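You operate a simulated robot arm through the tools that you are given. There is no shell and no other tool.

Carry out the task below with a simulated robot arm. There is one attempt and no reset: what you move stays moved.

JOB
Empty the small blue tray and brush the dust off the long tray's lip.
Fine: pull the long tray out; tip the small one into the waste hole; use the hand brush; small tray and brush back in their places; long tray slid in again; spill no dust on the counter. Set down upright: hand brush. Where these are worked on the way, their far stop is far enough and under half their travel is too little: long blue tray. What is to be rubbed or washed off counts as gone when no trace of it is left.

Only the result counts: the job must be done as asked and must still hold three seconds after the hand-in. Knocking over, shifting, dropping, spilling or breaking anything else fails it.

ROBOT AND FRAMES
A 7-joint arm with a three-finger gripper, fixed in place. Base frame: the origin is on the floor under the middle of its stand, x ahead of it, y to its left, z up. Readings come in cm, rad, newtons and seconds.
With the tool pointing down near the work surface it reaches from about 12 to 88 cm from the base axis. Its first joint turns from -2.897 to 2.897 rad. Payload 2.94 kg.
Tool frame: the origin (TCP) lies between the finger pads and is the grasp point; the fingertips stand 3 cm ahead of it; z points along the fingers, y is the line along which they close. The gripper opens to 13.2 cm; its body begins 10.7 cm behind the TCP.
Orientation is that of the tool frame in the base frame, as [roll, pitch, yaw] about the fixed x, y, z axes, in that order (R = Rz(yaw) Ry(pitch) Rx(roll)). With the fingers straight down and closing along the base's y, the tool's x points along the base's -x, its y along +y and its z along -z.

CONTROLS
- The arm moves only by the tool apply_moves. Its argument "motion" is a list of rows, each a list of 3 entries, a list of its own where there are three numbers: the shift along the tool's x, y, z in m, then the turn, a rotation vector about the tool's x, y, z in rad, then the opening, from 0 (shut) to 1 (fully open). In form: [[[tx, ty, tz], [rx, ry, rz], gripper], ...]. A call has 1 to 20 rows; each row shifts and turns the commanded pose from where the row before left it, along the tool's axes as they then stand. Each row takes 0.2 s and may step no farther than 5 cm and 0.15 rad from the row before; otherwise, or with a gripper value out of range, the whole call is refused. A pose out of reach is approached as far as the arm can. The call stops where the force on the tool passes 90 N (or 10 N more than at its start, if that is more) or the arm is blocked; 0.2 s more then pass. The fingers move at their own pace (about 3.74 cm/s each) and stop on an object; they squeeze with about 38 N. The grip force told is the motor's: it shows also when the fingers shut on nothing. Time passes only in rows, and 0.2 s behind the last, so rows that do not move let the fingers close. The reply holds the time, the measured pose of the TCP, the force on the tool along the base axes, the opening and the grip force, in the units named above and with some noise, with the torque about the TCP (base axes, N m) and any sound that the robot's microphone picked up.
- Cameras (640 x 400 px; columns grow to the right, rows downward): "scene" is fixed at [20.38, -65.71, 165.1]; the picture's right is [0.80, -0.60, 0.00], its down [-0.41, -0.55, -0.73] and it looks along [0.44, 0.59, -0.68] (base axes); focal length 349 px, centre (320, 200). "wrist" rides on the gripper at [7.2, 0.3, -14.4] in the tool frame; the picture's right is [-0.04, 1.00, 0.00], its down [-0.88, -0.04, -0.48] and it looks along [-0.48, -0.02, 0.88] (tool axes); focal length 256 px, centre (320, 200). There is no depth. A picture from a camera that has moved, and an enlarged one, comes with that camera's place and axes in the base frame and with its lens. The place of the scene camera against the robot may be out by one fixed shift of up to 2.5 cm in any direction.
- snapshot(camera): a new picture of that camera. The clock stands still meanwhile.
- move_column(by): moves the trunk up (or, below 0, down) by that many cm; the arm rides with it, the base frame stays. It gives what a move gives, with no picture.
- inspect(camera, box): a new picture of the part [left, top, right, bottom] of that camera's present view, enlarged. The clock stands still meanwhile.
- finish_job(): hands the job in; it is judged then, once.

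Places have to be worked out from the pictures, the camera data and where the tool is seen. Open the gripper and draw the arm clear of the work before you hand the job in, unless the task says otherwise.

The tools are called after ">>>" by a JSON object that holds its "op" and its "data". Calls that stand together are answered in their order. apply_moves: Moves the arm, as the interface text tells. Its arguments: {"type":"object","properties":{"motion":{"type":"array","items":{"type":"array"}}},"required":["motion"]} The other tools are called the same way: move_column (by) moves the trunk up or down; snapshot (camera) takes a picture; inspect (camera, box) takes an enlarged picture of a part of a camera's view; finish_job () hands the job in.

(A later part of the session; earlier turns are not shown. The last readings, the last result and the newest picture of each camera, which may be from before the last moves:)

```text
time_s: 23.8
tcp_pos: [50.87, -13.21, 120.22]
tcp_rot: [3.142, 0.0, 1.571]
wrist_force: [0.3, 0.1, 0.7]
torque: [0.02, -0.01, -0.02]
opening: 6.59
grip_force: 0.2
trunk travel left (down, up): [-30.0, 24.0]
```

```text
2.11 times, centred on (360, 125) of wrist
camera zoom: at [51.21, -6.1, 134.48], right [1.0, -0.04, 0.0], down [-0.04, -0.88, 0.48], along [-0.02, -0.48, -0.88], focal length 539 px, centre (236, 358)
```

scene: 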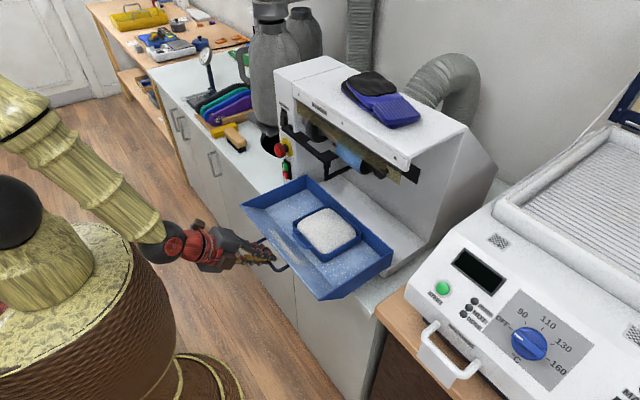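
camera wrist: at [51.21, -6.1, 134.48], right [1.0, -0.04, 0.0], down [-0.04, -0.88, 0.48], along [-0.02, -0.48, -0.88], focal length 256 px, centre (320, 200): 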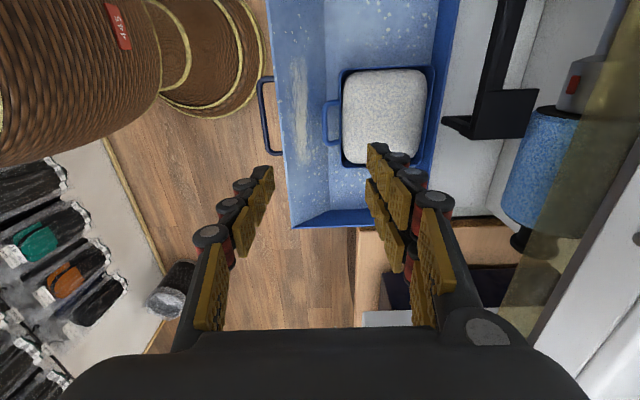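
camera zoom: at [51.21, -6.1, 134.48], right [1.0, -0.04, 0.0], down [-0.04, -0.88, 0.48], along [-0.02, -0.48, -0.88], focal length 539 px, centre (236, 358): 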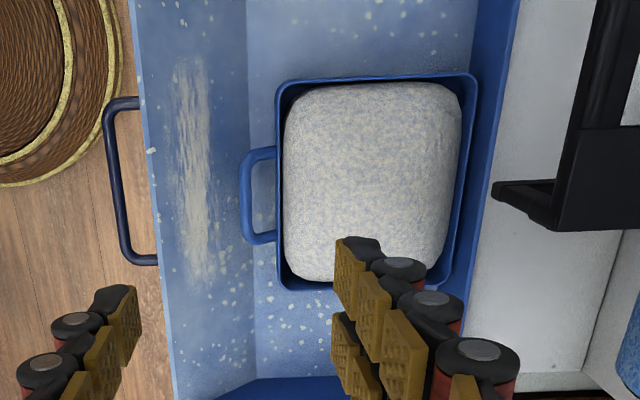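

The stereo pair gives a clear picture: small tray rim z≈94, x 54–67, y -7.2 to -21.6, with its little handle at x≈51.7. Before grasping anything I survey the waste hole and brush: turn back to the default yaw and move over that side.

>>> {"op": "apply_moves", "data": {"motion": [[[0, -0.02, 0], [0, 0, -0.143], 0.3], [[0, 0, 0], [0, 0, -0.143], 0.3], [[0, 0, 0], [0, 0, -0.143], 0.3], [[0, 0, 0], [0, 0, -0.143], 0.3], [[0, 0, 0], [0, 0, -0.143], 0.3], [[0, 0, 0], [0, 0, -0.143], 0.3], [[0, 0, 0], [0, 0, -0.143], 0.3], [[0, 0, 0], [0, 0, -0.143], 0.3], [[0, 0, 0], [0, 0, -0.143], 0.3], [[0, 0, 0], [0, 0, -0.143], 0.3], [[0, 0, 0], [0, 0, -0.1408], 0.3], [[0, 0.05, 0], [0, 0, 0], 0.3], [[0, 0.05, 0], [0, 0, 0], 0.3], [[0, 0.05, 0], [0, 0, 0], 0.3], [[0, 0.05, 0], [0, 0, 0], 0.3], [[0, 0.05, 0], [0, 0, 0], 0.3], [[0, 0.05, 0], [0, 0, 0], 0.3], [[0, 0.05, 0], [0, 0, 0], 0.3], [[0, 0.05, 0], [0, 0, 0], 0.3], [[0, 0, 0], [0, 0, 0], 0.3]]}}

>>> {"op": "snapshot", "data": {"camera": "wrist"}}

>>> {"op": "snapshot", "data": {"camera": "scene"}}

```text
time_s: 28.0
tcp_pos: [49.17, 26.82, 119.93]
tcp_rot: [3.141, 0.0, 3.14]
wrist_force: [0.5, -0.1, -0.1]
torque: [0.02, -0.01, -0.03]
opening: 3.98
grip_force: 0.1
trunk travel left (down, up): [-30.0, 24.0]
```

```text
taken
camera wrist: at [41.85, 27.06, 134.34], right [0.04, 1.0, 0.0], down [0.88, -0.04, 0.48], along [0.48, -0.02, -0.88], focal length 256 px, centre (320, 200)
```

wrist: 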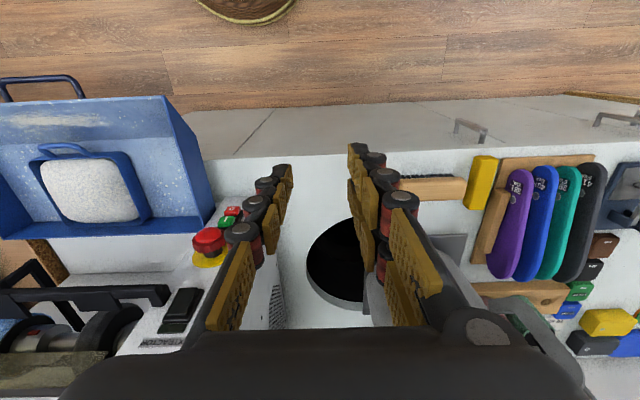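

```text
taken
```

scene: 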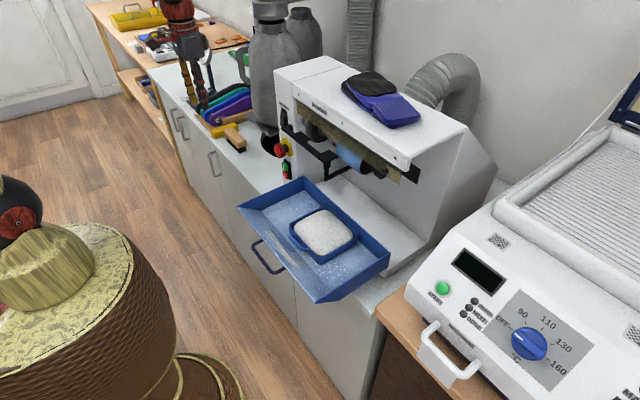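

The hole is behind the fingers in this view. I move further to +y so that hole and brush are unobstructed.

>>> {"op": "apply_moves", "data": {"motion": [[[0, 0.045, -0.01], [0, 0, 0], 0.3], [[0, 0.045, -0.01], [0, 0, 0], 0.3], [[0, 0.045, -0.01], [0, 0, 0], 0.3], [[0, 0.045, -0.01], [0, 0, 0], 0.3], [[0, 0.02, 0], [0, 0, 0], 0.3], [[0, 0, 0], [0, 0, 0], 0.3]]}}

>>> {"op": "snapshot", "data": {"camera": "wrist"}}

>>> {"op": "inspect", "data": {"camera": "wrist", "box": [120, 120, 320, 320]}}

```text
time_s: 29.4
tcp_pos: [49.07, 46.71, 123.89]
tcp_rot: [3.142, 0.001, -3.141]
wrist_force: [-0.2, -0.2, 0.5]
torque: [0.0, 0.02, 0.01]
opening: 3.99
grip_force: 0.1
trunk travel left (down, up): [-30.0, 24.0]
```

```text
taken
camera wrist: at [41.77, 46.92, 138.13], right [0.04, 1.0, 0.0], down [0.88, -0.04, 0.48], along [0.48, -0.02, -0.88], focal length 256 px, centre (320, 200)
```

wrist: 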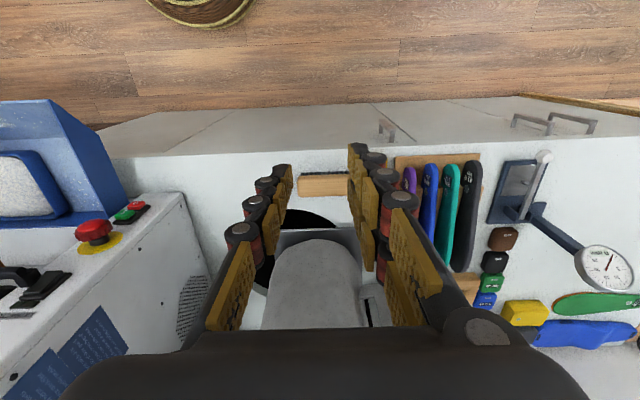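

```text
2.00 times, centred on (220, 220) of wrist
camera zoom: at [41.77, 46.92, 138.13], right [0.04, 1.0, 0.0], down [0.88, -0.04, 0.48], along [0.48, -0.02, -0.88], focal length 512 px, centre (520, 160)
```

zoom: 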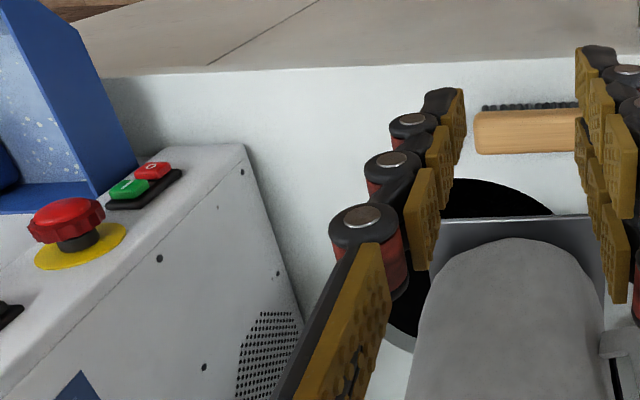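

Still blocked by the fingers. I go to the other side (y≈6) so the hole shows to the right of the fingers.

>>> {"op": "apply_moves", "data": {"motion": [[[0, -0.05, 0], [0, 0, 0], 0.15], [[0, -0.05, 0], [0, 0, 0], 0.15], [[0, -0.05, 0], [0, 0, 0], 0.15], [[0, -0.05, 0], [0, 0, 0], 0.15], [[0, -0.05, 0], [0, 0, 0], 0.15], [[0, -0.05, 0], [0, 0, 0], 0.15], [[0, -0.05, 0], [0, 0, 0], 0.15], [[0, -0.05, 0], [0, 0, 0], 0.15], [[0, 0, 0], [0, 0, 0], 0.15]]}}

>>> {"op": "snapshot", "data": {"camera": "wrist"}}

>>> {"op": "inspect", "data": {"camera": "wrist", "box": [420, 130, 640, 330]}}

```text
time_s: 31.4
tcp_pos: [49.32, 6.54, 124.16]
tcp_rot: [3.141, -0.001, -3.141]
wrist_force: [0.2, 0.1, -0.2]
torque: [-0.01, 0.03, 0.0]
opening: 2.0
grip_force: 0.0
trunk travel left (down, up): [-30.0, 24.0]
```

```text
taken
camera wrist: at [41.96, 6.83, 138.48], right [0.04, 1.0, 0.0], down [0.88, -0.04, 0.48], along [0.48, -0.02, -0.88], focal length 256 px, centre (320, 200)
```

wrist: 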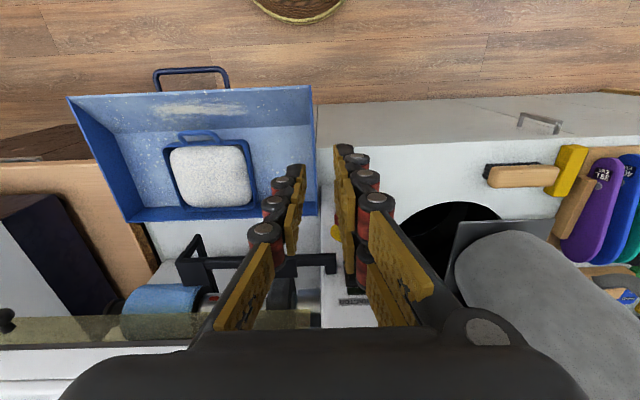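

```text
2.00 times, centred on (530, 230) of wrist
camera zoom: at [41.96, 6.83, 138.48], right [0.04, 1.0, 0.0], down [0.88, -0.04, 0.48], along [0.48, -0.02, -0.88], focal length 512 px, centre (-100, 140)
```

zoom: 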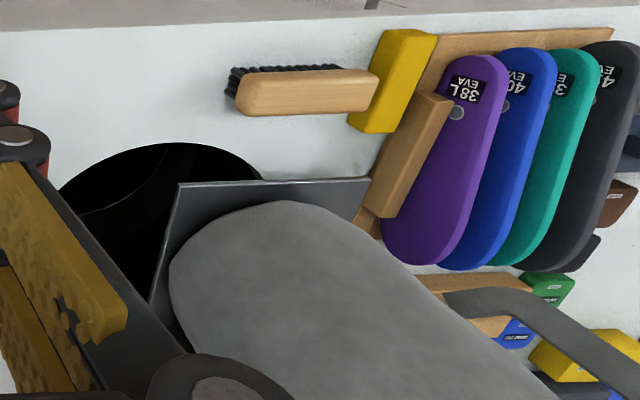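

Now the layout is clear: counter z≈86, waste hole centred near (87, 37) with radius ~15, but a canister plate (z 92) covers y>36, so pouring must happen around (82, 29). Before gripping the small tray, I rehearse the tipping pose empty-handed: yaw toward azimuth 20°, then move over there.

>>> {"op": "apply_moves", "data": {"motion": [[[0, 0.05, 0], [0, 0, 0], 0.15], [[0, 0.05, 0], [0, 0, 0], 0.15], [[0, 0.05, 0], [0, 0, 0], 0.15], [[0, 0.045, 0], [0, 0, 0], 0.15], [[0, 0, 0], [0, 0, 0.14], 0.15], [[0, 0, 0], [0, 0, 0.14], 0.15], [[0, 0, 0], [0, 0, 0.14], 0.15], [[0, 0, 0], [0, 0, 0.14], 0.15], [[0, 0, 0], [0, 0, 0.14], 0.15], [[0, 0, 0], [0, 0, 0.14], 0.15], [[0, 0, 0], [0, 0, 0.14], 0.15], [[0, 0, 0], [0, 0, 0.14], 0.15], [[0, 0, 0], [0, 0, 0.1], 0.15], [[-0.016, 0.044, 0], [0, 0, 0], 0.15], [[-0.016, 0.044, 0], [0, 0, 0], 0.15], [[-0.016, 0.044, 0], [0, 0, 0], 0.15], [[-0.016, 0.044, 0], [0, 0, 0], 0.15], [[0, 0, 0], [0, 0, 0], 0.15]]}}

>>> {"op": "snapshot", "data": {"camera": "scene"}}

>>> {"op": "snapshot", "data": {"camera": "wrist"}}

```text
time_s: 35.2
tcp_pos: [67.79, 26.22, 124.08]
tcp_rot: [-3.141, 0.001, 1.922]
wrist_force: [-0.7, -0.1, 0.3]
torque: [0.01, 0.02, 0.01]
opening: 1.98
grip_force: 0.0
trunk travel left (down, up): [-30.0, 24.0]
```

```text
taken
```

scene: 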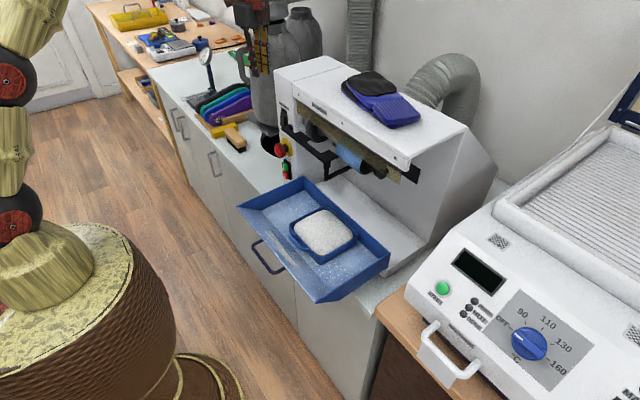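

```text
taken
camera wrist: at [65.53, 33.09, 138.57], right [0.95, 0.3, 0.0], down [0.27, -0.84, 0.48], along [0.14, -0.45, -0.88], focal length 256 px, centre (320, 200)
```

wrist: 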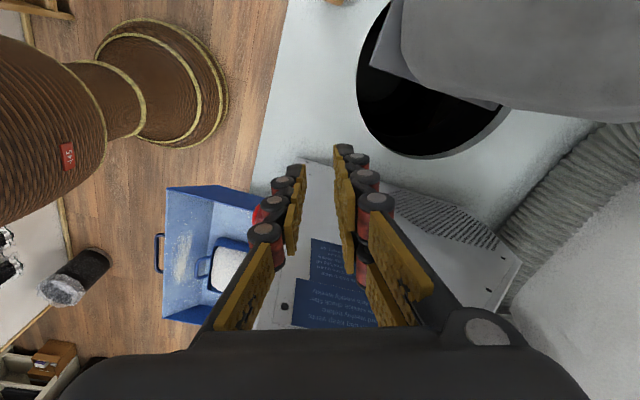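

This view confirms the hole circle: centre ≈(87.5, 37.5), R≈15, open crescent at y<36. A tilt with the pour edge along the diagonal (80,25)→(90,35), hand swinging back toward (-x,+y), keeps everything over the hole and clear of machine and canister. I rehearse that pose: yaw to 2.36 and move above (80, 25, 116).

>>> {"op": "apply_moves", "data": {"motion": [[[0, 0, 0], [0, 0, -0.11], 0.15], [[0, 0, 0], [0, 0, -0.11], 0.15], [[0, 0, 0], [0, 0, -0.11], 0.15], [[0, 0, 0], [0, 0, -0.108], 0.15], [[-0.0238, 0.0194, 0.0], [0, 0, 0], 0.15], [[-0.0238, 0.0194, 0.02], [0, 0, 0], 0.15], [[-0.0238, 0.0194, 0.02], [0, 0, 0], 0.15], [[-0.0238, 0.0194, 0.02], [0, 0, 0], 0.15], [[0, 0, 0], [0, 0, 0], 0.15]]}}

>>> {"op": "snapshot", "data": {"camera": "wrist"}}

>>> {"op": "snapshot", "data": {"camera": "scene"}}

```text
time_s: 37.2
tcp_pos: [80.07, 25.03, 118.2]
tcp_rot: [-3.141, 0.001, 2.36]
wrist_force: [0.1, 0.1, -0.9]
torque: [-0.05, -0.01, -0.01]
opening: 1.99
grip_force: 0.0
trunk travel left (down, up): [-30.0, 24.0]
```

```text
taken
camera wrist: at [75.12, 30.36, 132.51], right [0.74, 0.68, 0.0], down [0.6, -0.65, 0.48], along [0.32, -0.35, -0.88], focal length 256 px, centre (320, 200)
```

wrist: 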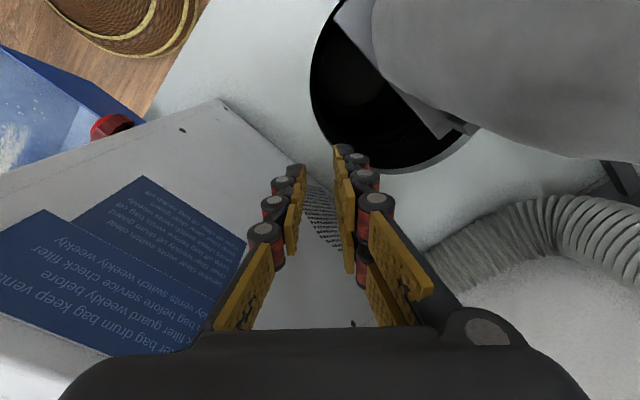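

```text
taken
```

scene: 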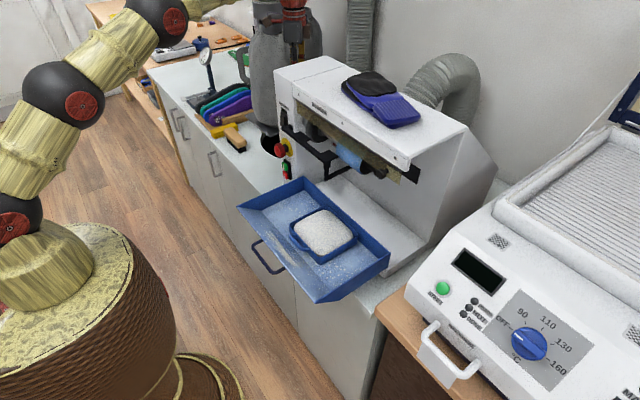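

Tool-down there is fine. Now I rehearse the tilt: rotate about the tool's y in steps (hand swings toward -x,+y), first ~56°.

>>> {"op": "apply_moves", "data": {"motion": [[[0, 0, 0], [0, -0.14, 0], 0.15], [[0, 0, 0], [0, -0.14, 0], 0.15], [[0, 0, 0], [0, -0.14, 0], 0.15], [[0, 0, 0], [0, -0.14, 0], 0.15], [[0, 0, 0], [0, -0.14, 0], 0.15], [[0, 0, 0], [0, -0.14, 0], 0.15], [[0, 0, 0], [0, -0.14, 0], 0.15], [[0, 0, 0], [0, 0, 0], 0.15]]}}

>>> {"op": "snapshot", "data": {"camera": "scene"}}

```text
time_s: 39.0
tcp_pos: [80.06, 25.07, 117.96]
tcp_rot: [3.139, 0.98, 2.358]
wrist_force: [-0.5, -0.1, 0.4]
torque: [-0.01, 0.0, -0.01]
opening: 1.99
grip_force: 0.2
trunk travel left (down, up): [-30.0, 24.0]
```

```text
taken
```

scene: 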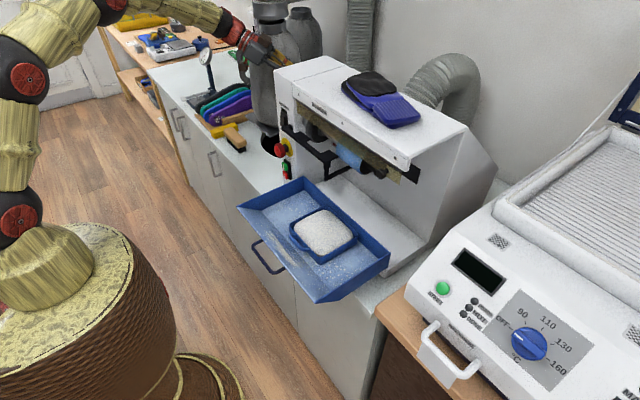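

56° is reached exactly. I continue the rehearsal up to ~120°.

>>> {"op": "apply_moves", "data": {"motion": [[[0, 0, 0], [0, -0.14, 0], 0.15], [[0, 0, 0], [0, -0.14, 0], 0.15], [[0, 0, 0], [0, -0.14, 0], 0.15], [[0, 0, 0], [0, -0.14, 0], 0.15], [[0, 0, 0], [0, -0.14, 0], 0.15], [[0, 0, 0], [0, -0.14, 0], 0.15], [[0, 0, 0], [0, -0.14, 0], 0.15], [[0, 0, 0], [0, -0.14, 0], 0.15], [[0, 0, 0], [0, 0, 0], 0.15], [[0, 0, 0], [0, 0, 0], 0.15]]}}

>>> {"op": "snapshot", "data": {"camera": "scene"}}

>>> {"op": "snapshot", "data": {"camera": "wrist"}}

```text
time_s: 41.2
tcp_pos: [80.17, 25.09, 117.87]
tcp_rot: [0.001, 1.04, -0.782]
wrist_force: [0.7, 0.5, -0.2]
torque: [0.01, 0.0, 0.0]
opening: 2.0
grip_force: 0.1
trunk travel left (down, up): [-30.0, 24.0]
```

```text
taken
```

scene: 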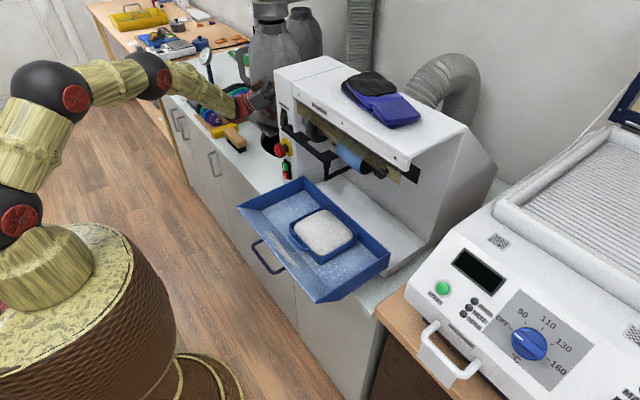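

```text
taken
camera wrist: at [74.09, 31.4, 104.33], right [0.69, 0.72, 0.04], down [-0.63, 0.58, 0.52], along [0.35, -0.38, 0.85], focal length 256 px, centre (320, 200)
```

wrist: 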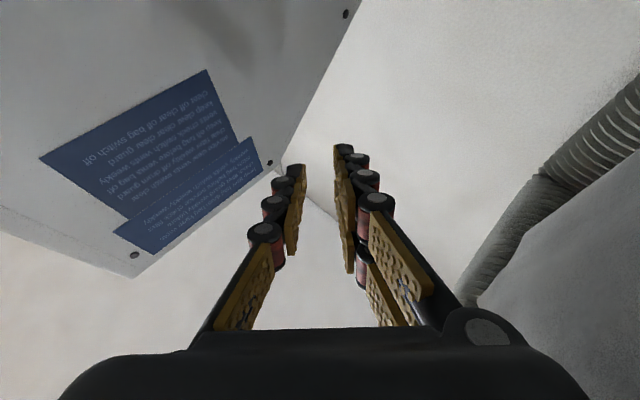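

120° of tilt is reachable there. I check how close the wrist is to the brush and shelf items in this pose.

>>> {"op": "inspect", "data": {"camera": "scene", "box": [130, 40, 330, 180]}}

```text
2.86 times, centred on (230, 110) of scene
camera zoom: at [20.38, -65.71, 165.1], right [0.8, -0.6, 0.0], down [-0.41, -0.55, -0.73], along [0.44, 0.59, -0.68], focal length 996 px, centre (577, 457)
```

zoom: 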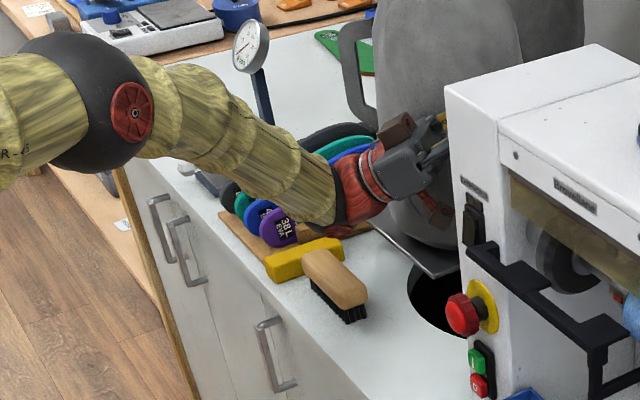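

The rehearsal shows full 120° tilt is feasible with ~4 cm clearance over the brush. I reverse the tilt and withdraw to in front of the machine.

>>> {"op": "apply_moves", "data": {"motion": [[[0, 0, 0], [0, 0.14, 0], 0.15], [[0, 0, 0], [0, 0.14, 0], 0.15], [[0, 0, 0], [0, 0.14, 0], 0.15], [[0, 0, 0], [0, 0.14, 0], 0.15], [[0, 0, 0], [0, 0.14, 0], 0.15], [[0, 0, 0], [0, 0.14, 0], 0.15], [[0, 0, 0], [0, 0.14, 0], 0.15], [[0, 0, 0], [0, 0.14, 0], 0.15], [[0, 0, 0], [0, 0.14, 0], 0.15], [[0, 0, 0], [0, 0.14, 0], 0.15], [[0, 0, 0], [0, 0.14, 0], 0.15], [[0, 0, 0], [0, 0.14, 0], 0.15], [[0, 0, 0], [0, 0.14, 0], 0.15], [[0, 0, 0], [0, 0.14, 0], 0.15], [[0, 0, 0], [0, 0.14, 0], 0.15], [[0, 0, 0], [0, 0, 0], 0.15]]}}

>>> {"op": "apply_moves", "data": {"motion": [[[0.03, -0.03, 0], [0, 0, 0], 0.15], [[0.03, -0.03, 0], [0, 0, 0], 0.15], [[0.03, -0.03, 0], [0, 0, 0], 0.15], [[0.03, -0.03, 0], [0, 0, 0], 0.15], [[0.03, -0.03, 0], [0, 0, 0], 0.15], [[0.03, -0.03, 0], [0, 0, 0], 0.15], [[0.03, -0.03, 0], [0, 0, 0], 0.15], [[0.03, -0.03, 0], [0, 0, 0], 0.3], [[0, 0, 0], [0, 0, -0.131], 0.3], [[0, 0, 0], [0, 0, -0.131], 0.3], [[0, 0, 0], [0, 0, -0.131], 0.3], [[0, 0, 0], [0, 0, -0.131], 0.3], [[0, 0, 0], [0, 0, -0.131], 0.3], [[0, 0, 0], [0, 0, -0.127], 0.3], [[0, 0, 0], [0, 0, 0], 0.3]]}}

```text
time_s: 44.6
tcp_pos: [80.08, 25.06, 117.81]
tcp_rot: [-3.141, -0.001, 2.359]
wrist_force: [0.3, 0.2, -0.8]
torque: [0.02, 0.01, 0.06]
opening: 2.0
grip_force: 0.0
trunk travel left (down, up): [-30.0, 24.0]
```

```text
time_s: 47.8
tcp_pos: [46.14, 25.06, 117.77]
tcp_rot: [-3.141, -0.001, -3.14]
wrist_force: [0.1, 0.9, 0.3]
torque: [-0.01, -0.02, -0.03]
opening: 3.96
grip_force: 0.0
trunk travel left (down, up): [-30.0, 24.0]
```

Next I go to the small tray's -y wall: first over (46, -22, 118) for a view.

>>> {"op": "apply_moves", "data": {"motion": [[[0, -0.047, 0], [0, 0, 0], 0.3], [[0, -0.047, 0], [0, 0, 0], 0.3], [[0, -0.047, 0], [0, 0, 0], 0.3], [[0, -0.047, 0], [0, 0, 0], 0.3], [[0, -0.047, 0], [0, 0, 0], 0.3], [[0, -0.047, 0], [0, 0, 0], 0.3], [[0, -0.047, 0], [0, 0, 0], 0.3], [[0, -0.047, 0], [0, 0, 0], 0.3], [[0, -0.047, 0], [0, 0, 0], 0.3], [[0, -0.047, 0], [0, 0, 0], 0.3], [[0, -0.045, 0], [0, 0, 0], 0.3], [[0, -0.045, 0], [0, 0, 0], 0.3], [[0, 0, 0], [0, 0, 0], 0.3]]}}

>>> {"op": "snapshot", "data": {"camera": "wrist"}}

>>> {"op": "inspect", "data": {"camera": "wrist", "box": [330, 60, 550, 240]}}

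```text
time_s: 50.6
tcp_pos: [45.86, -30.86, 117.75]
tcp_rot: [-3.14, 0.0, -3.141]
wrist_force: [0.1, -0.3, 0.0]
torque: [-0.05, -0.02, -0.01]
opening: 3.95
grip_force: 0.0
trunk travel left (down, up): [-30.0, 24.0]
```

```text
taken
camera wrist: at [38.64, -30.59, 132.04], right [0.04, 1.0, 0.0], down [0.88, -0.04, 0.48], along [0.48, -0.02, -0.88], focal length 256 px, centre (320, 200)
```

wrist: 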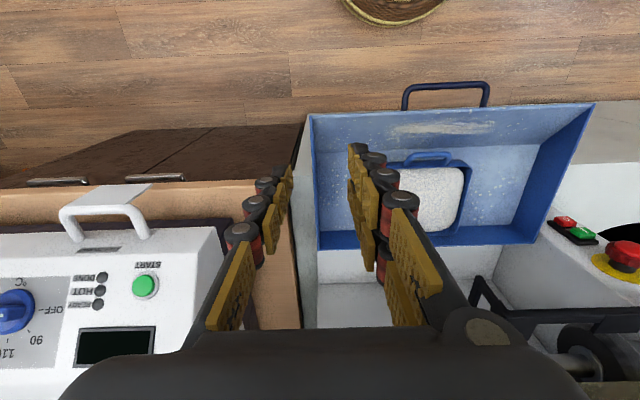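

```text
2.22 times, centred on (440, 150) of wrist
camera zoom: at [38.64, -30.59, 132.04], right [0.04, 1.0, 0.0], down [0.88, -0.04, 0.48], along [0.48, -0.02, -0.88], focal length 569 px, centre (53, 311)
```

zoom: 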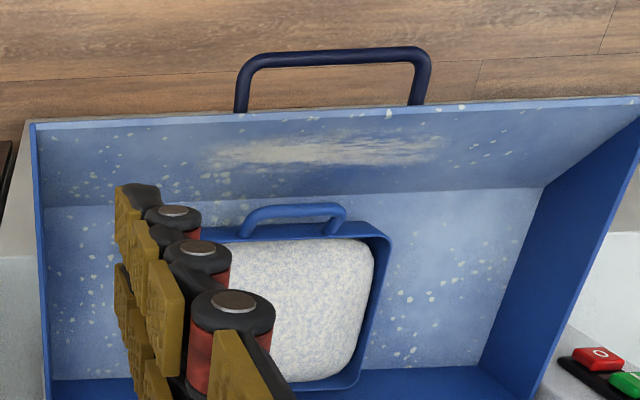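

I also want to see the -y wall's inner side; I move to y≈2, a bit lower, and look left.

>>> {"op": "apply_moves", "data": {"motion": [[[0, 0.047, 0], [0, 0, 0], 0.15], [[0, 0.047, 0], [0, 0, 0], 0.15], [[0, 0.047, 0], [0, 0, 0], 0.15], [[0, 0.047, 0], [0, 0, 0], 0.15], [[0, 0.047, 0], [0, 0, 0], 0.15], [[0, 0.047, 0], [0, 0, 0], 0.15], [[0, 0.04, 0.03], [0, 0, 0], 0.15], [[0, 0, 0.03], [0, 0, 0], 0.15], [[0, 0, 0], [0, 0, 0], 0.15]]}}

>>> {"op": "snapshot", "data": {"camera": "wrist"}}

>>> {"op": "inspect", "data": {"camera": "wrist", "box": [130, 130, 310, 290]}}

```text
time_s: 52.6
tcp_pos: [45.97, 1.3, 111.8]
tcp_rot: [3.141, -0.001, 3.14]
wrist_force: [1.2, -0.6, 0.2]
torque: [0.0, -0.01, -0.01]
opening: 1.98
grip_force: 0.0
trunk travel left (down, up): [-30.0, 24.0]
```

```text
taken
camera wrist: at [38.78, 1.45, 126.15], right [0.04, 1.0, 0.0], down [0.88, -0.04, 0.48], along [0.47, -0.02, -0.88], focal length 256 px, centre (320, 200)
```

wrist: 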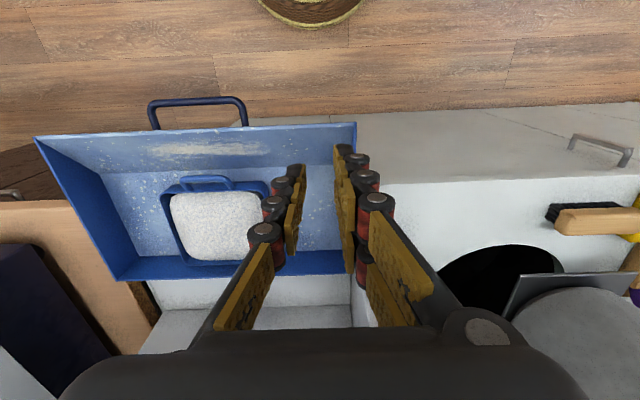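

```text
2.50 times, centred on (220, 210) of wrist
camera zoom: at [38.78, 1.45, 126.15], right [0.04, 1.0, 0.0], down [0.88, -0.04, 0.48], along [0.47, -0.02, -0.88], focal length 640 px, centre (570, 175)
```

zoom: 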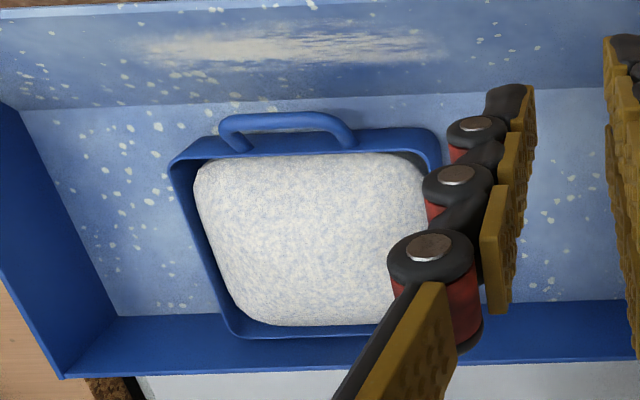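

Clear view: -y wall of the small tray at y≈-21.7, x 54.4–67.4. I move above that wall with the fingers opened to 4 cm.

>>> {"op": "apply_moves", "data": {"motion": [[[0, -0.0458, -0.01], [0, 0, 0], 0.3], [[0, -0.0458, -0.01], [0, 0, 0], 0.3], [[0, -0.0458, -0.01], [0, 0, 0], 0.3], [[0, -0.0458, 0], [0, 0, 0], 0.3], [[0, -0.0458, 0], [0, 0, 0], 0.3], [[-0.048, 0, 0], [0, 0, 0], 0.3], [[-0.048, 0, 0], [0, 0, 0], 0.3], [[-0.048, 0, 0], [0, 0, 0], 0.3], [[0, 0, 0.03], [0, 0, 0], 0.3], [[0, 0, 0.03], [0, 0, 0], 0.3], [[0, 0, 0], [0, 0, 0], 0.3]]}}

>>> {"op": "snapshot", "data": {"camera": "wrist"}}

>>> {"op": "inspect", "data": {"camera": "scene", "box": [230, 120, 430, 300]}}

```text
time_s: 55.0
tcp_pos: [60.43, -21.72, 108.92]
tcp_rot: [-3.141, 0.0, 3.141]
wrist_force: [-0.2, 1.1, -0.9]
torque: [-0.01, 0.01, 0.03]
opening: 3.95
grip_force: 0.1
trunk travel left (down, up): [-30.0, 24.0]
```

```text
taken
camera wrist: at [53.22, -21.44, 123.31], right [0.04, 1.0, 0.0], down [0.88, -0.04, 0.48], along [0.48, -0.02, -0.88], focal length 256 px, centre (320, 200)
```

wrist: 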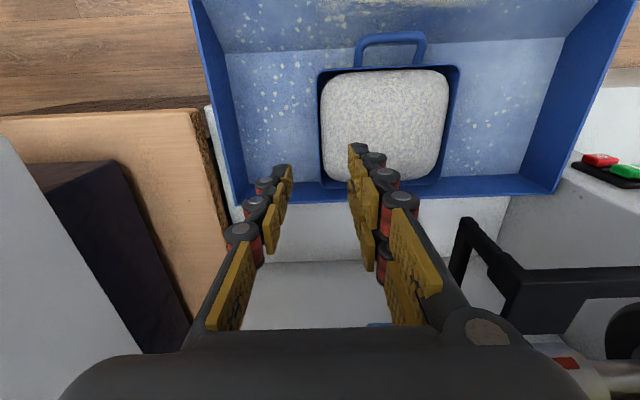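

```text
2.22 times, centred on (330, 210) of scene
camera zoom: at [20.38, -65.71, 165.1], right [0.8, -0.6, 0.0], down [-0.41, -0.55, -0.73], along [0.44, 0.59, -0.68], focal length 775 px, centre (298, 178)
```

zoom: 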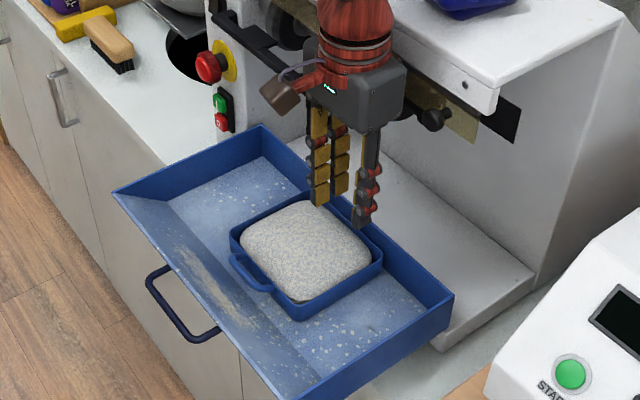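

The wall's outer face measures y≈-21.55, so I shift +0.4 cm to centre on it and descend to just above the rim (tips ≈ z 96).

>>> {"op": "apply_moves", "data": {"motion": [[[0, 0.004, 0.03], [0, 0, 0], 0.3], [[0, 0, 0.03], [0, 0, 0], 0.3], [[0, 0, 0.03], [0, 0, 0], 0.3], [[0, 0, 0.01], [0, 0, 0], 0.3], [[0, 0, 0], [0, 0, 0], 0.3]]}}

>>> {"op": "snapshot", "data": {"camera": "wrist"}}

>>> {"op": "inspect", "data": {"camera": "wrist", "box": [220, 20, 460, 240]}}

>>> {"op": "inspect", "data": {"camera": "scene", "box": [290, 180, 390, 270]}}

```text
time_s: 56.2
tcp_pos: [60.36, -21.2, 98.87]
tcp_rot: [-3.141, 0.0, -3.142]
wrist_force: [-0.5, 0.4, 0.0]
torque: [-0.04, -0.03, 0.01]
opening: 3.97
grip_force: 0.1
trunk travel left (down, up): [-30.0, 24.0]
```

```text
taken
camera wrist: at [53.2, -21.01, 113.24], right [0.04, 1.0, 0.0], down [0.88, -0.04, 0.48], along [0.48, -0.02, -0.88], focal length 256 px, centre (320, 200)
```

wrist: 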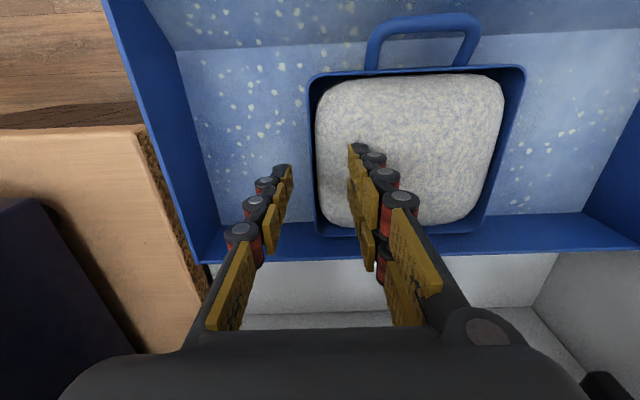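

```text
1.82 times, centred on (340, 130) of wrist
camera zoom: at [53.2, -21.01, 113.24], right [0.04, 1.0, 0.0], down [0.88, -0.04, 0.48], along [0.48, -0.02, -0.88], focal length 465 px, centre (284, 327)
```

zoom: 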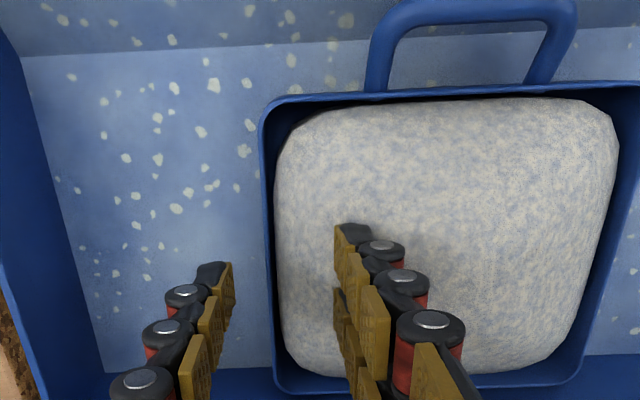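

```text
4.44 times, centred on (340, 225) of scene
camera zoom: at [20.38, -65.71, 165.1], right [0.8, -0.6, 0.0], down [-0.41, -0.55, -0.73], along [0.44, 0.59, -0.68], focal length 1550 px, centre (231, 89)
```

zoom: 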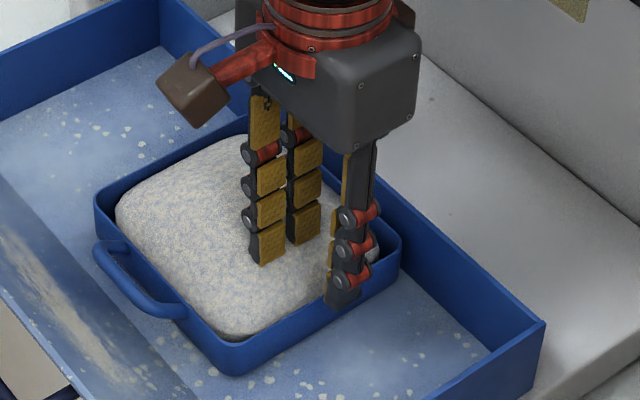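

Relative to the fingers, the wall is ~0.5 cm further to -y. I correct by -0.5 cm and lower in small steps, watching the force.

>>> {"op": "apply_moves", "data": {"motion": [[[0, -0.005, 0], [0, 0, 0], 0.3], [[0, 0, 0.008], [0, 0, 0], 0.3], [[0, 0, 0.008], [0, 0, 0], 0.3], [[0, 0, 0.006], [0, 0, 0], 0.3], [[0, 0, 0], [0, 0, 0], 0.3]]}}

>>> {"op": "inspect", "data": {"camera": "wrist", "box": [220, 20, 460, 240]}}

>>> {"op": "inspect", "data": {"camera": "scene", "box": [290, 180, 390, 270]}}

```text
time_s: 57.4
tcp_pos: [60.44, -21.86, 96.76]
tcp_rot: [-3.141, 0.0, -3.141]
wrist_force: [1.0, -0.5, 0.3]
torque: [0.01, 0.01, 0.01]
opening: 3.95
grip_force: 0.1
trunk travel left (down, up): [-30.0, 24.0]
```

```text
1.82 times, centred on (340, 130) of wrist
camera zoom: at [53.21, -21.54, 111.04], right [0.04, 1.0, 0.0], down [0.88, -0.04, 0.48], along [0.48, -0.02, -0.88], focal length 465 px, centre (284, 327)
```

zoom: 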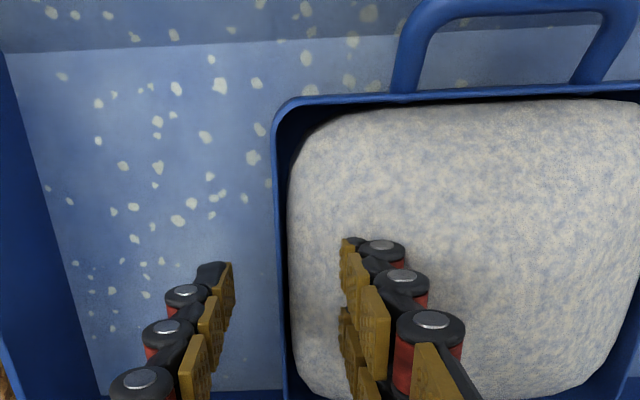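

```text
4.44 times, centred on (340, 225) of scene
camera zoom: at [20.38, -65.71, 165.1], right [0.8, -0.6, 0.0], down [-0.41, -0.55, -0.73], along [0.44, 0.59, -0.68], focal length 1550 px, centre (231, 89)
```

zoom: 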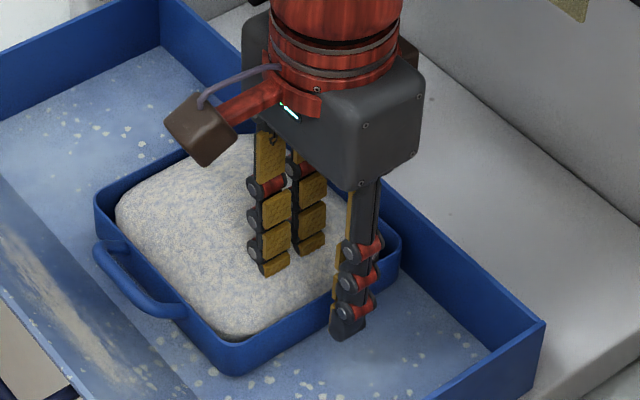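

The fingertips pass into the dust without resistance and the wall is centred between the fingers. I lower the last 1.5 cm gently.

>>> {"op": "apply_moves", "data": {"motion": [[[0, 0, 0.006], [0, 0, 0], 0.3], [[0, 0, 0.005], [0, 0, 0], 0.3], [[0, 0, 0.004], [0, 0, 0], 0.3], [[0, 0, 0], [0, 0, 0], 0.3]]}}

>>> {"op": "inspect", "data": {"camera": "scene", "box": [290, 180, 390, 270]}}

```text
time_s: 58.4
tcp_pos: [60.6, -21.85, 95.16]
tcp_rot: [-3.141, 0.0, -3.141]
wrist_force: [-0.4, 0.3, 0.3]
torque: [-0.01, 0.01, -0.05]
opening: 3.95
grip_force: 0.3
trunk travel left (down, up): [-30.0, 24.0]
```

```text
4.44 times, centred on (340, 225) of scene
camera zoom: at [20.38, -65.71, 165.1], right [0.8, -0.6, 0.0], down [-0.41, -0.55, -0.73], along [0.44, 0.59, -0.68], focal length 1550 px, centre (231, 89)
```

zoom: 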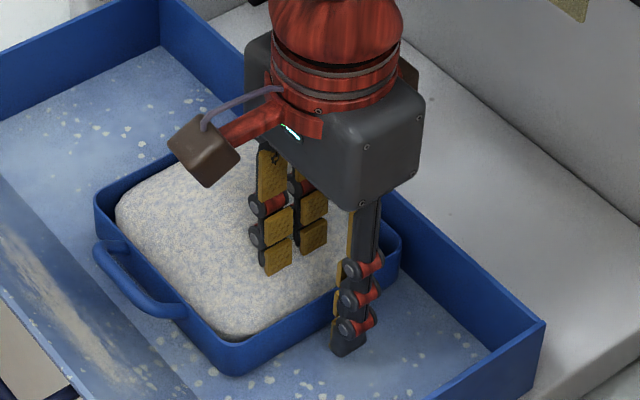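

Still no contact with tips at z≈92.2. I go 0.6 cm lower for a deeper hold, watching for floor contact.

>>> {"op": "apply_moves", "data": {"motion": [[[0, 0, 0.003], [0, 0, 0], 0.3], [[0, 0, 0.003], [0, 0, 0], 0.3], [[0, 0, 0], [0, 0, 0], 0.3]]}}

```text
time_s: 59.2
tcp_pos: [60.51, -21.81, 94.52]
tcp_rot: [3.141, -0.001, 3.141]
wrist_force: [0.5, 0.4, 0.4]
torque: [0.02, -0.01, 0.01]
opening: 3.95
grip_force: 0.1
trunk travel left (down, up): [-30.0, 24.0]
```

No contact yet at tips ≈91.5. One more small step down.

>>> {"op": "apply_moves", "data": {"motion": [[[0, 0, 0.003], [0, 0, 0], 0.3], [[0, 0, 0], [0, 0, 0], 0.3]]}}

>>> {"op": "inspect", "data": {"camera": "scene", "box": [290, 180, 390, 270]}}

```text
time_s: 59.8
tcp_pos: [60.39, -21.85, 94.18]
tcp_rot: [3.141, -0.001, 3.14]
wrist_force: [0.0, 0.1, 3.5]
torque: [0.08, -0.03, 0.0]
opening: 3.99
grip_force: 0.3
trunk travel left (down, up): [-30.0, 24.0]
```

```text
4.44 times, centred on (340, 225) of scene
camera zoom: at [20.38, -65.71, 165.1], right [0.8, -0.6, 0.0], down [-0.41, -0.55, -0.73], along [0.44, 0.59, -0.68], focal length 1550 px, centre (231, 89)
```

zoom: 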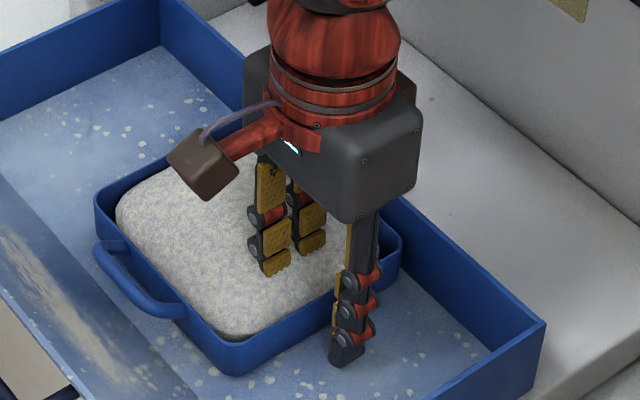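

Light floor contact (3.5 N) at tips z≈91.2. I raise 0.3 cm and close on the wall.

>>> {"op": "apply_moves", "data": {"motion": [[[0, 0, -0.003], [0, 0, 0], 0.3], [[0, 0, 0], [0, 0, 0], 0.15], [[0, 0, 0], [0, 0, 0], 0.0], [[0, 0, 0], [0, 0, 0], 0.0], [[0, 0, 0], [0, 0, 0], 0.0], [[0, 0, 0], [0, 0, 0], 0.0], [[0, 0, 0], [0, 0, 0], 0.0]]}}

>>> {"op": "inspect", "data": {"camera": "scene", "box": [290, 180, 390, 270]}}

>>> {"op": "inspect", "data": {"camera": "wrist", "box": [220, 20, 460, 240]}}

```text
time_s: 61.4
tcp_pos: [60.48, -21.65, 94.57]
tcp_rot: [-3.141, 0.002, 3.141]
wrist_force: [0.2, 0.1, 0.3]
torque: [-0.01, -0.03, -0.01]
opening: 0.59
grip_force: 31.2
trunk travel left (down, up): [-30.0, 24.0]
```

```text
4.44 times, centred on (340, 225) of scene
camera zoom: at [20.38, -65.71, 165.1], right [0.8, -0.6, 0.0], down [-0.41, -0.55, -0.73], along [0.44, 0.59, -0.68], focal length 1550 px, centre (231, 89)
```

zoom: 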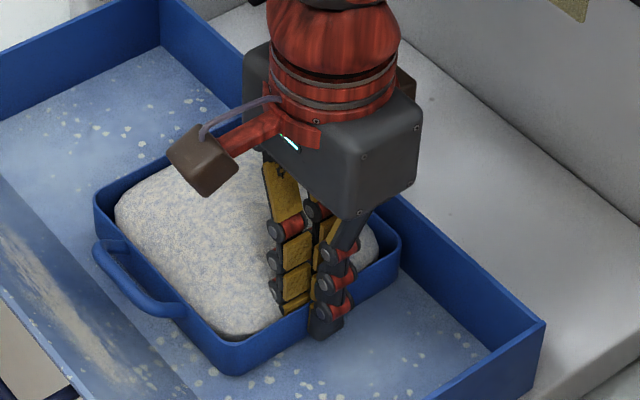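

```text
1.82 times, centred on (340, 130) of wrist
camera zoom: at [53.25, -21.57, 108.9], right [0.04, 1.0, 0.0], down [0.88, -0.04, 0.48], along [0.47, -0.02, -0.88], focal length 465 px, centre (284, 327)
```

zoom: 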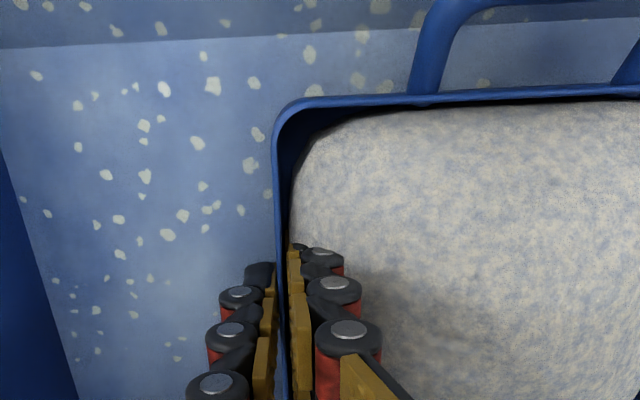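

Wall gripped (0.59 cm). I lift slightly and check that the tray comes level.

>>> {"op": "apply_moves", "data": {"motion": [[[0, 0, 0], [0, 0, 0], 0.0], [[0, 0, -0.005], [0, 0, 0], 0.0], [[0, 0, -0.005], [0, 0, 0], 0.0], [[0, 0, 0], [0, 0, 0], 0.0]]}}

>>> {"op": "inspect", "data": {"camera": "scene", "box": [270, 180, 390, 270]}}

>>> {"op": "inspect", "data": {"camera": "wrist", "box": [280, 0, 640, 240]}}

```text
time_s: 62.4
tcp_pos: [60.46, -21.88, 95.61]
tcp_rot: [-3.14, -0.002, -3.142]
wrist_force: [0.4, 0.5, -1.8]
torque: [-0.15, -0.03, 0.05]
opening: 0.6
grip_force: 31.3
trunk travel left (down, up): [-30.0, 24.0]
```

```text
4.44 times, centred on (330, 225) of scene
camera zoom: at [20.38, -65.71, 165.1], right [0.8, -0.6, 0.0], down [-0.41, -0.55, -0.73], along [0.44, 0.59, -0.68], focal length 1550 px, centre (276, 89)
```

zoom: 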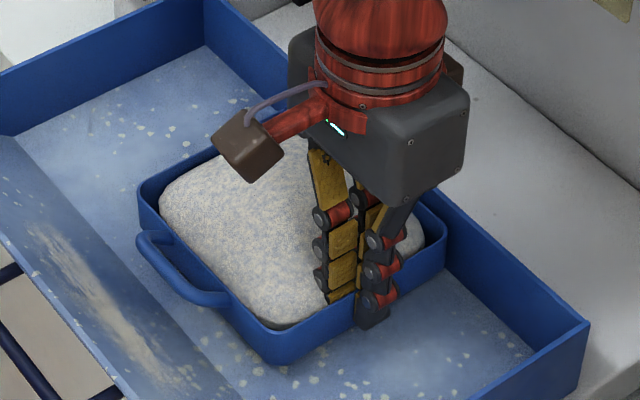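

```text
1.67 times, centred on (460, 120) of wrist
camera zoom: at [53.28, -21.61, 109.92], right [0.04, 1.0, 0.0], down [0.88, -0.04, 0.47], along [0.47, -0.02, -0.88], focal length 427 px, centre (87, 333)
```

zoom: 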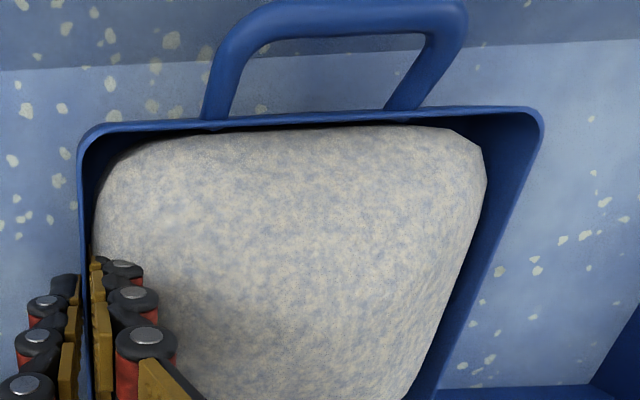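

The tray hangs level and weighs only ~0.2 kg. I lift it 6.5 cm more (staying under the guard bar), then draw it back in -x over the lip.

>>> {"op": "apply_moves", "data": {"motion": [[[0, 0, -0.015], [0, 0, 0], 0.0], [[0, 0, -0.02], [0, 0, 0], 0.0], [[0, 0, -0.02], [0, 0, 0], 0.0], [[0, 0, -0.01], [0, 0, 0], 0.0], [[0, 0, 0], [0, 0, 0], 0.0]]}}

>>> {"op": "inspect", "data": {"camera": "scene", "box": [250, 130, 410, 270]}}

```text
time_s: 63.6
tcp_pos: [60.53, -21.74, 102.17]
tcp_rot: [3.141, -0.001, 3.141]
wrist_force: [-0.4, -0.1, 0.4]
torque: [0.02, 0.03, -0.02]
opening: 0.0
grip_force: 28.4
trunk travel left (down, up): [-30.0, 24.0]
```

```text
2.86 times, centred on (330, 200) of scene
camera zoom: at [20.38, -65.71, 165.1], right [0.8, -0.6, 0.0], down [-0.41, -0.55, -0.73], along [0.44, 0.59, -0.68], focal length 996 px, centre (291, 200)
```

zoom: 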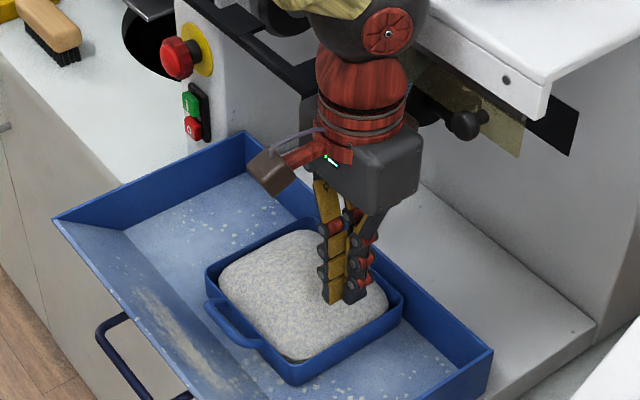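

The wall slipped out of the grip (opening 0). I check the tray's state closely.

>>> {"op": "inspect", "data": {"camera": "wrist", "box": [200, 0, 640, 240]}}

>>> {"op": "inspect", "data": {"camera": "scene", "box": [270, 180, 390, 280]}}

```text
1.45 times, centred on (420, 120) of wrist
camera zoom: at [53.23, -21.56, 116.48], right [0.04, 1.0, 0.0], down [0.88, -0.04, 0.48], along [0.47, -0.02, -0.88], focal length 372 px, centre (174, 316)
```

zoom: 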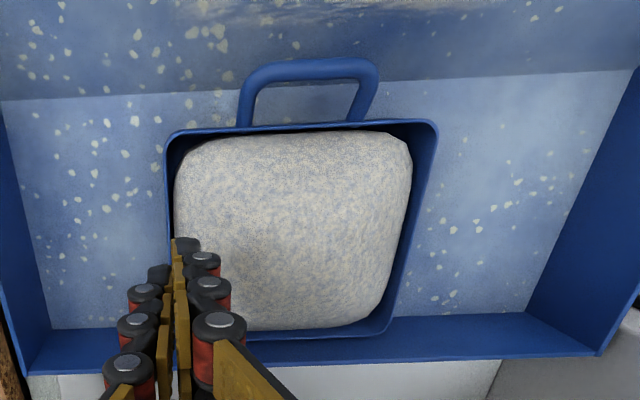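

```text
4.00 times, centred on (330, 230) of scene
camera zoom: at [20.38, -65.71, 165.1], right [0.8, -0.6, 0.0], down [-0.41, -0.55, -0.73], along [0.44, 0.59, -0.68], focal length 1395 px, centre (280, 80)
```

zoom: 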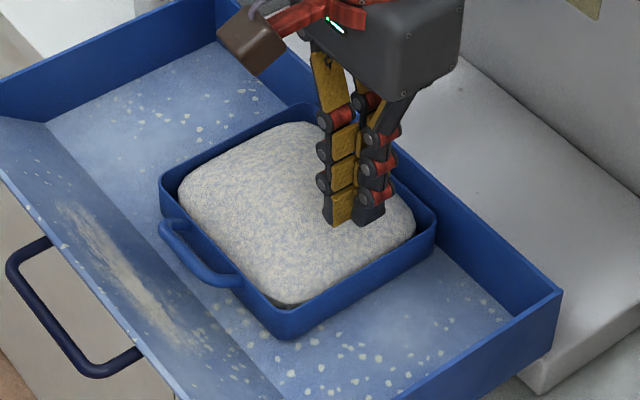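

The tray is back in its place with the dust undisturbed. I reopen, re-measure, and will retry with a much slower lift and monitoring.

>>> {"op": "apply_moves", "data": {"motion": [[[0, 0, 0], [0, 0, 0], 0.3], [[0, 0, 0], [0, 0, 0], 0.3], [[0, 0, 0], [0, 0, 0], 0.3], [[0, 0, 0.015], [0, 0, 0], 0.3], [[0, 0, 0.015], [0, 0, 0], 0.3], [[0, 0, 0], [0, 0, 0], 0.3]]}}

>>> {"op": "inspect", "data": {"camera": "wrist", "box": [220, 20, 460, 240]}}

>>> {"op": "inspect", "data": {"camera": "scene", "box": [270, 180, 390, 280]}}

```text
time_s: 65.0
tcp_pos: [60.58, -21.94, 99.23]
tcp_rot: [-3.14, 0.0, -3.141]
wrist_force: [-0.4, -0.3, -0.4]
torque: [-0.02, 0.0, 0.0]
opening: 3.94
grip_force: 0.0
trunk travel left (down, up): [-30.0, 24.0]
```

```text
1.82 times, centred on (340, 130) of wrist
camera zoom: at [53.27, -21.62, 113.46], right [0.04, 1.0, 0.0], down [0.88, -0.04, 0.48], along [0.48, -0.02, -0.88], focal length 465 px, centre (284, 327)
```

zoom: 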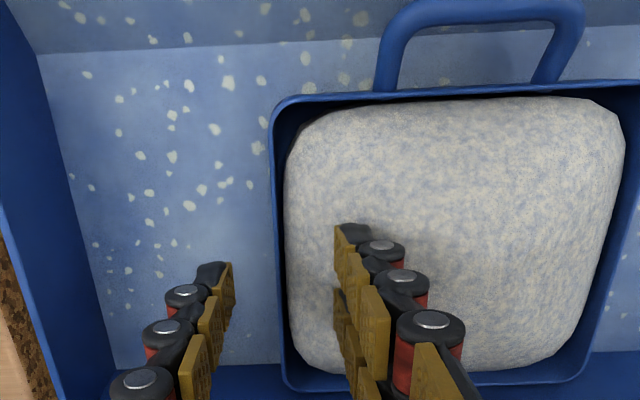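

```text
4.00 times, centred on (330, 230) of scene
camera zoom: at [20.38, -65.71, 165.1], right [0.8, -0.6, 0.0], down [-0.41, -0.55, -0.73], along [0.44, 0.59, -0.68], focal length 1395 px, centre (280, 80)
```

zoom: 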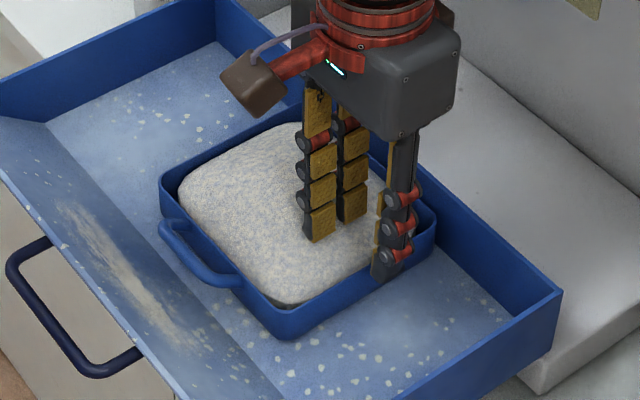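

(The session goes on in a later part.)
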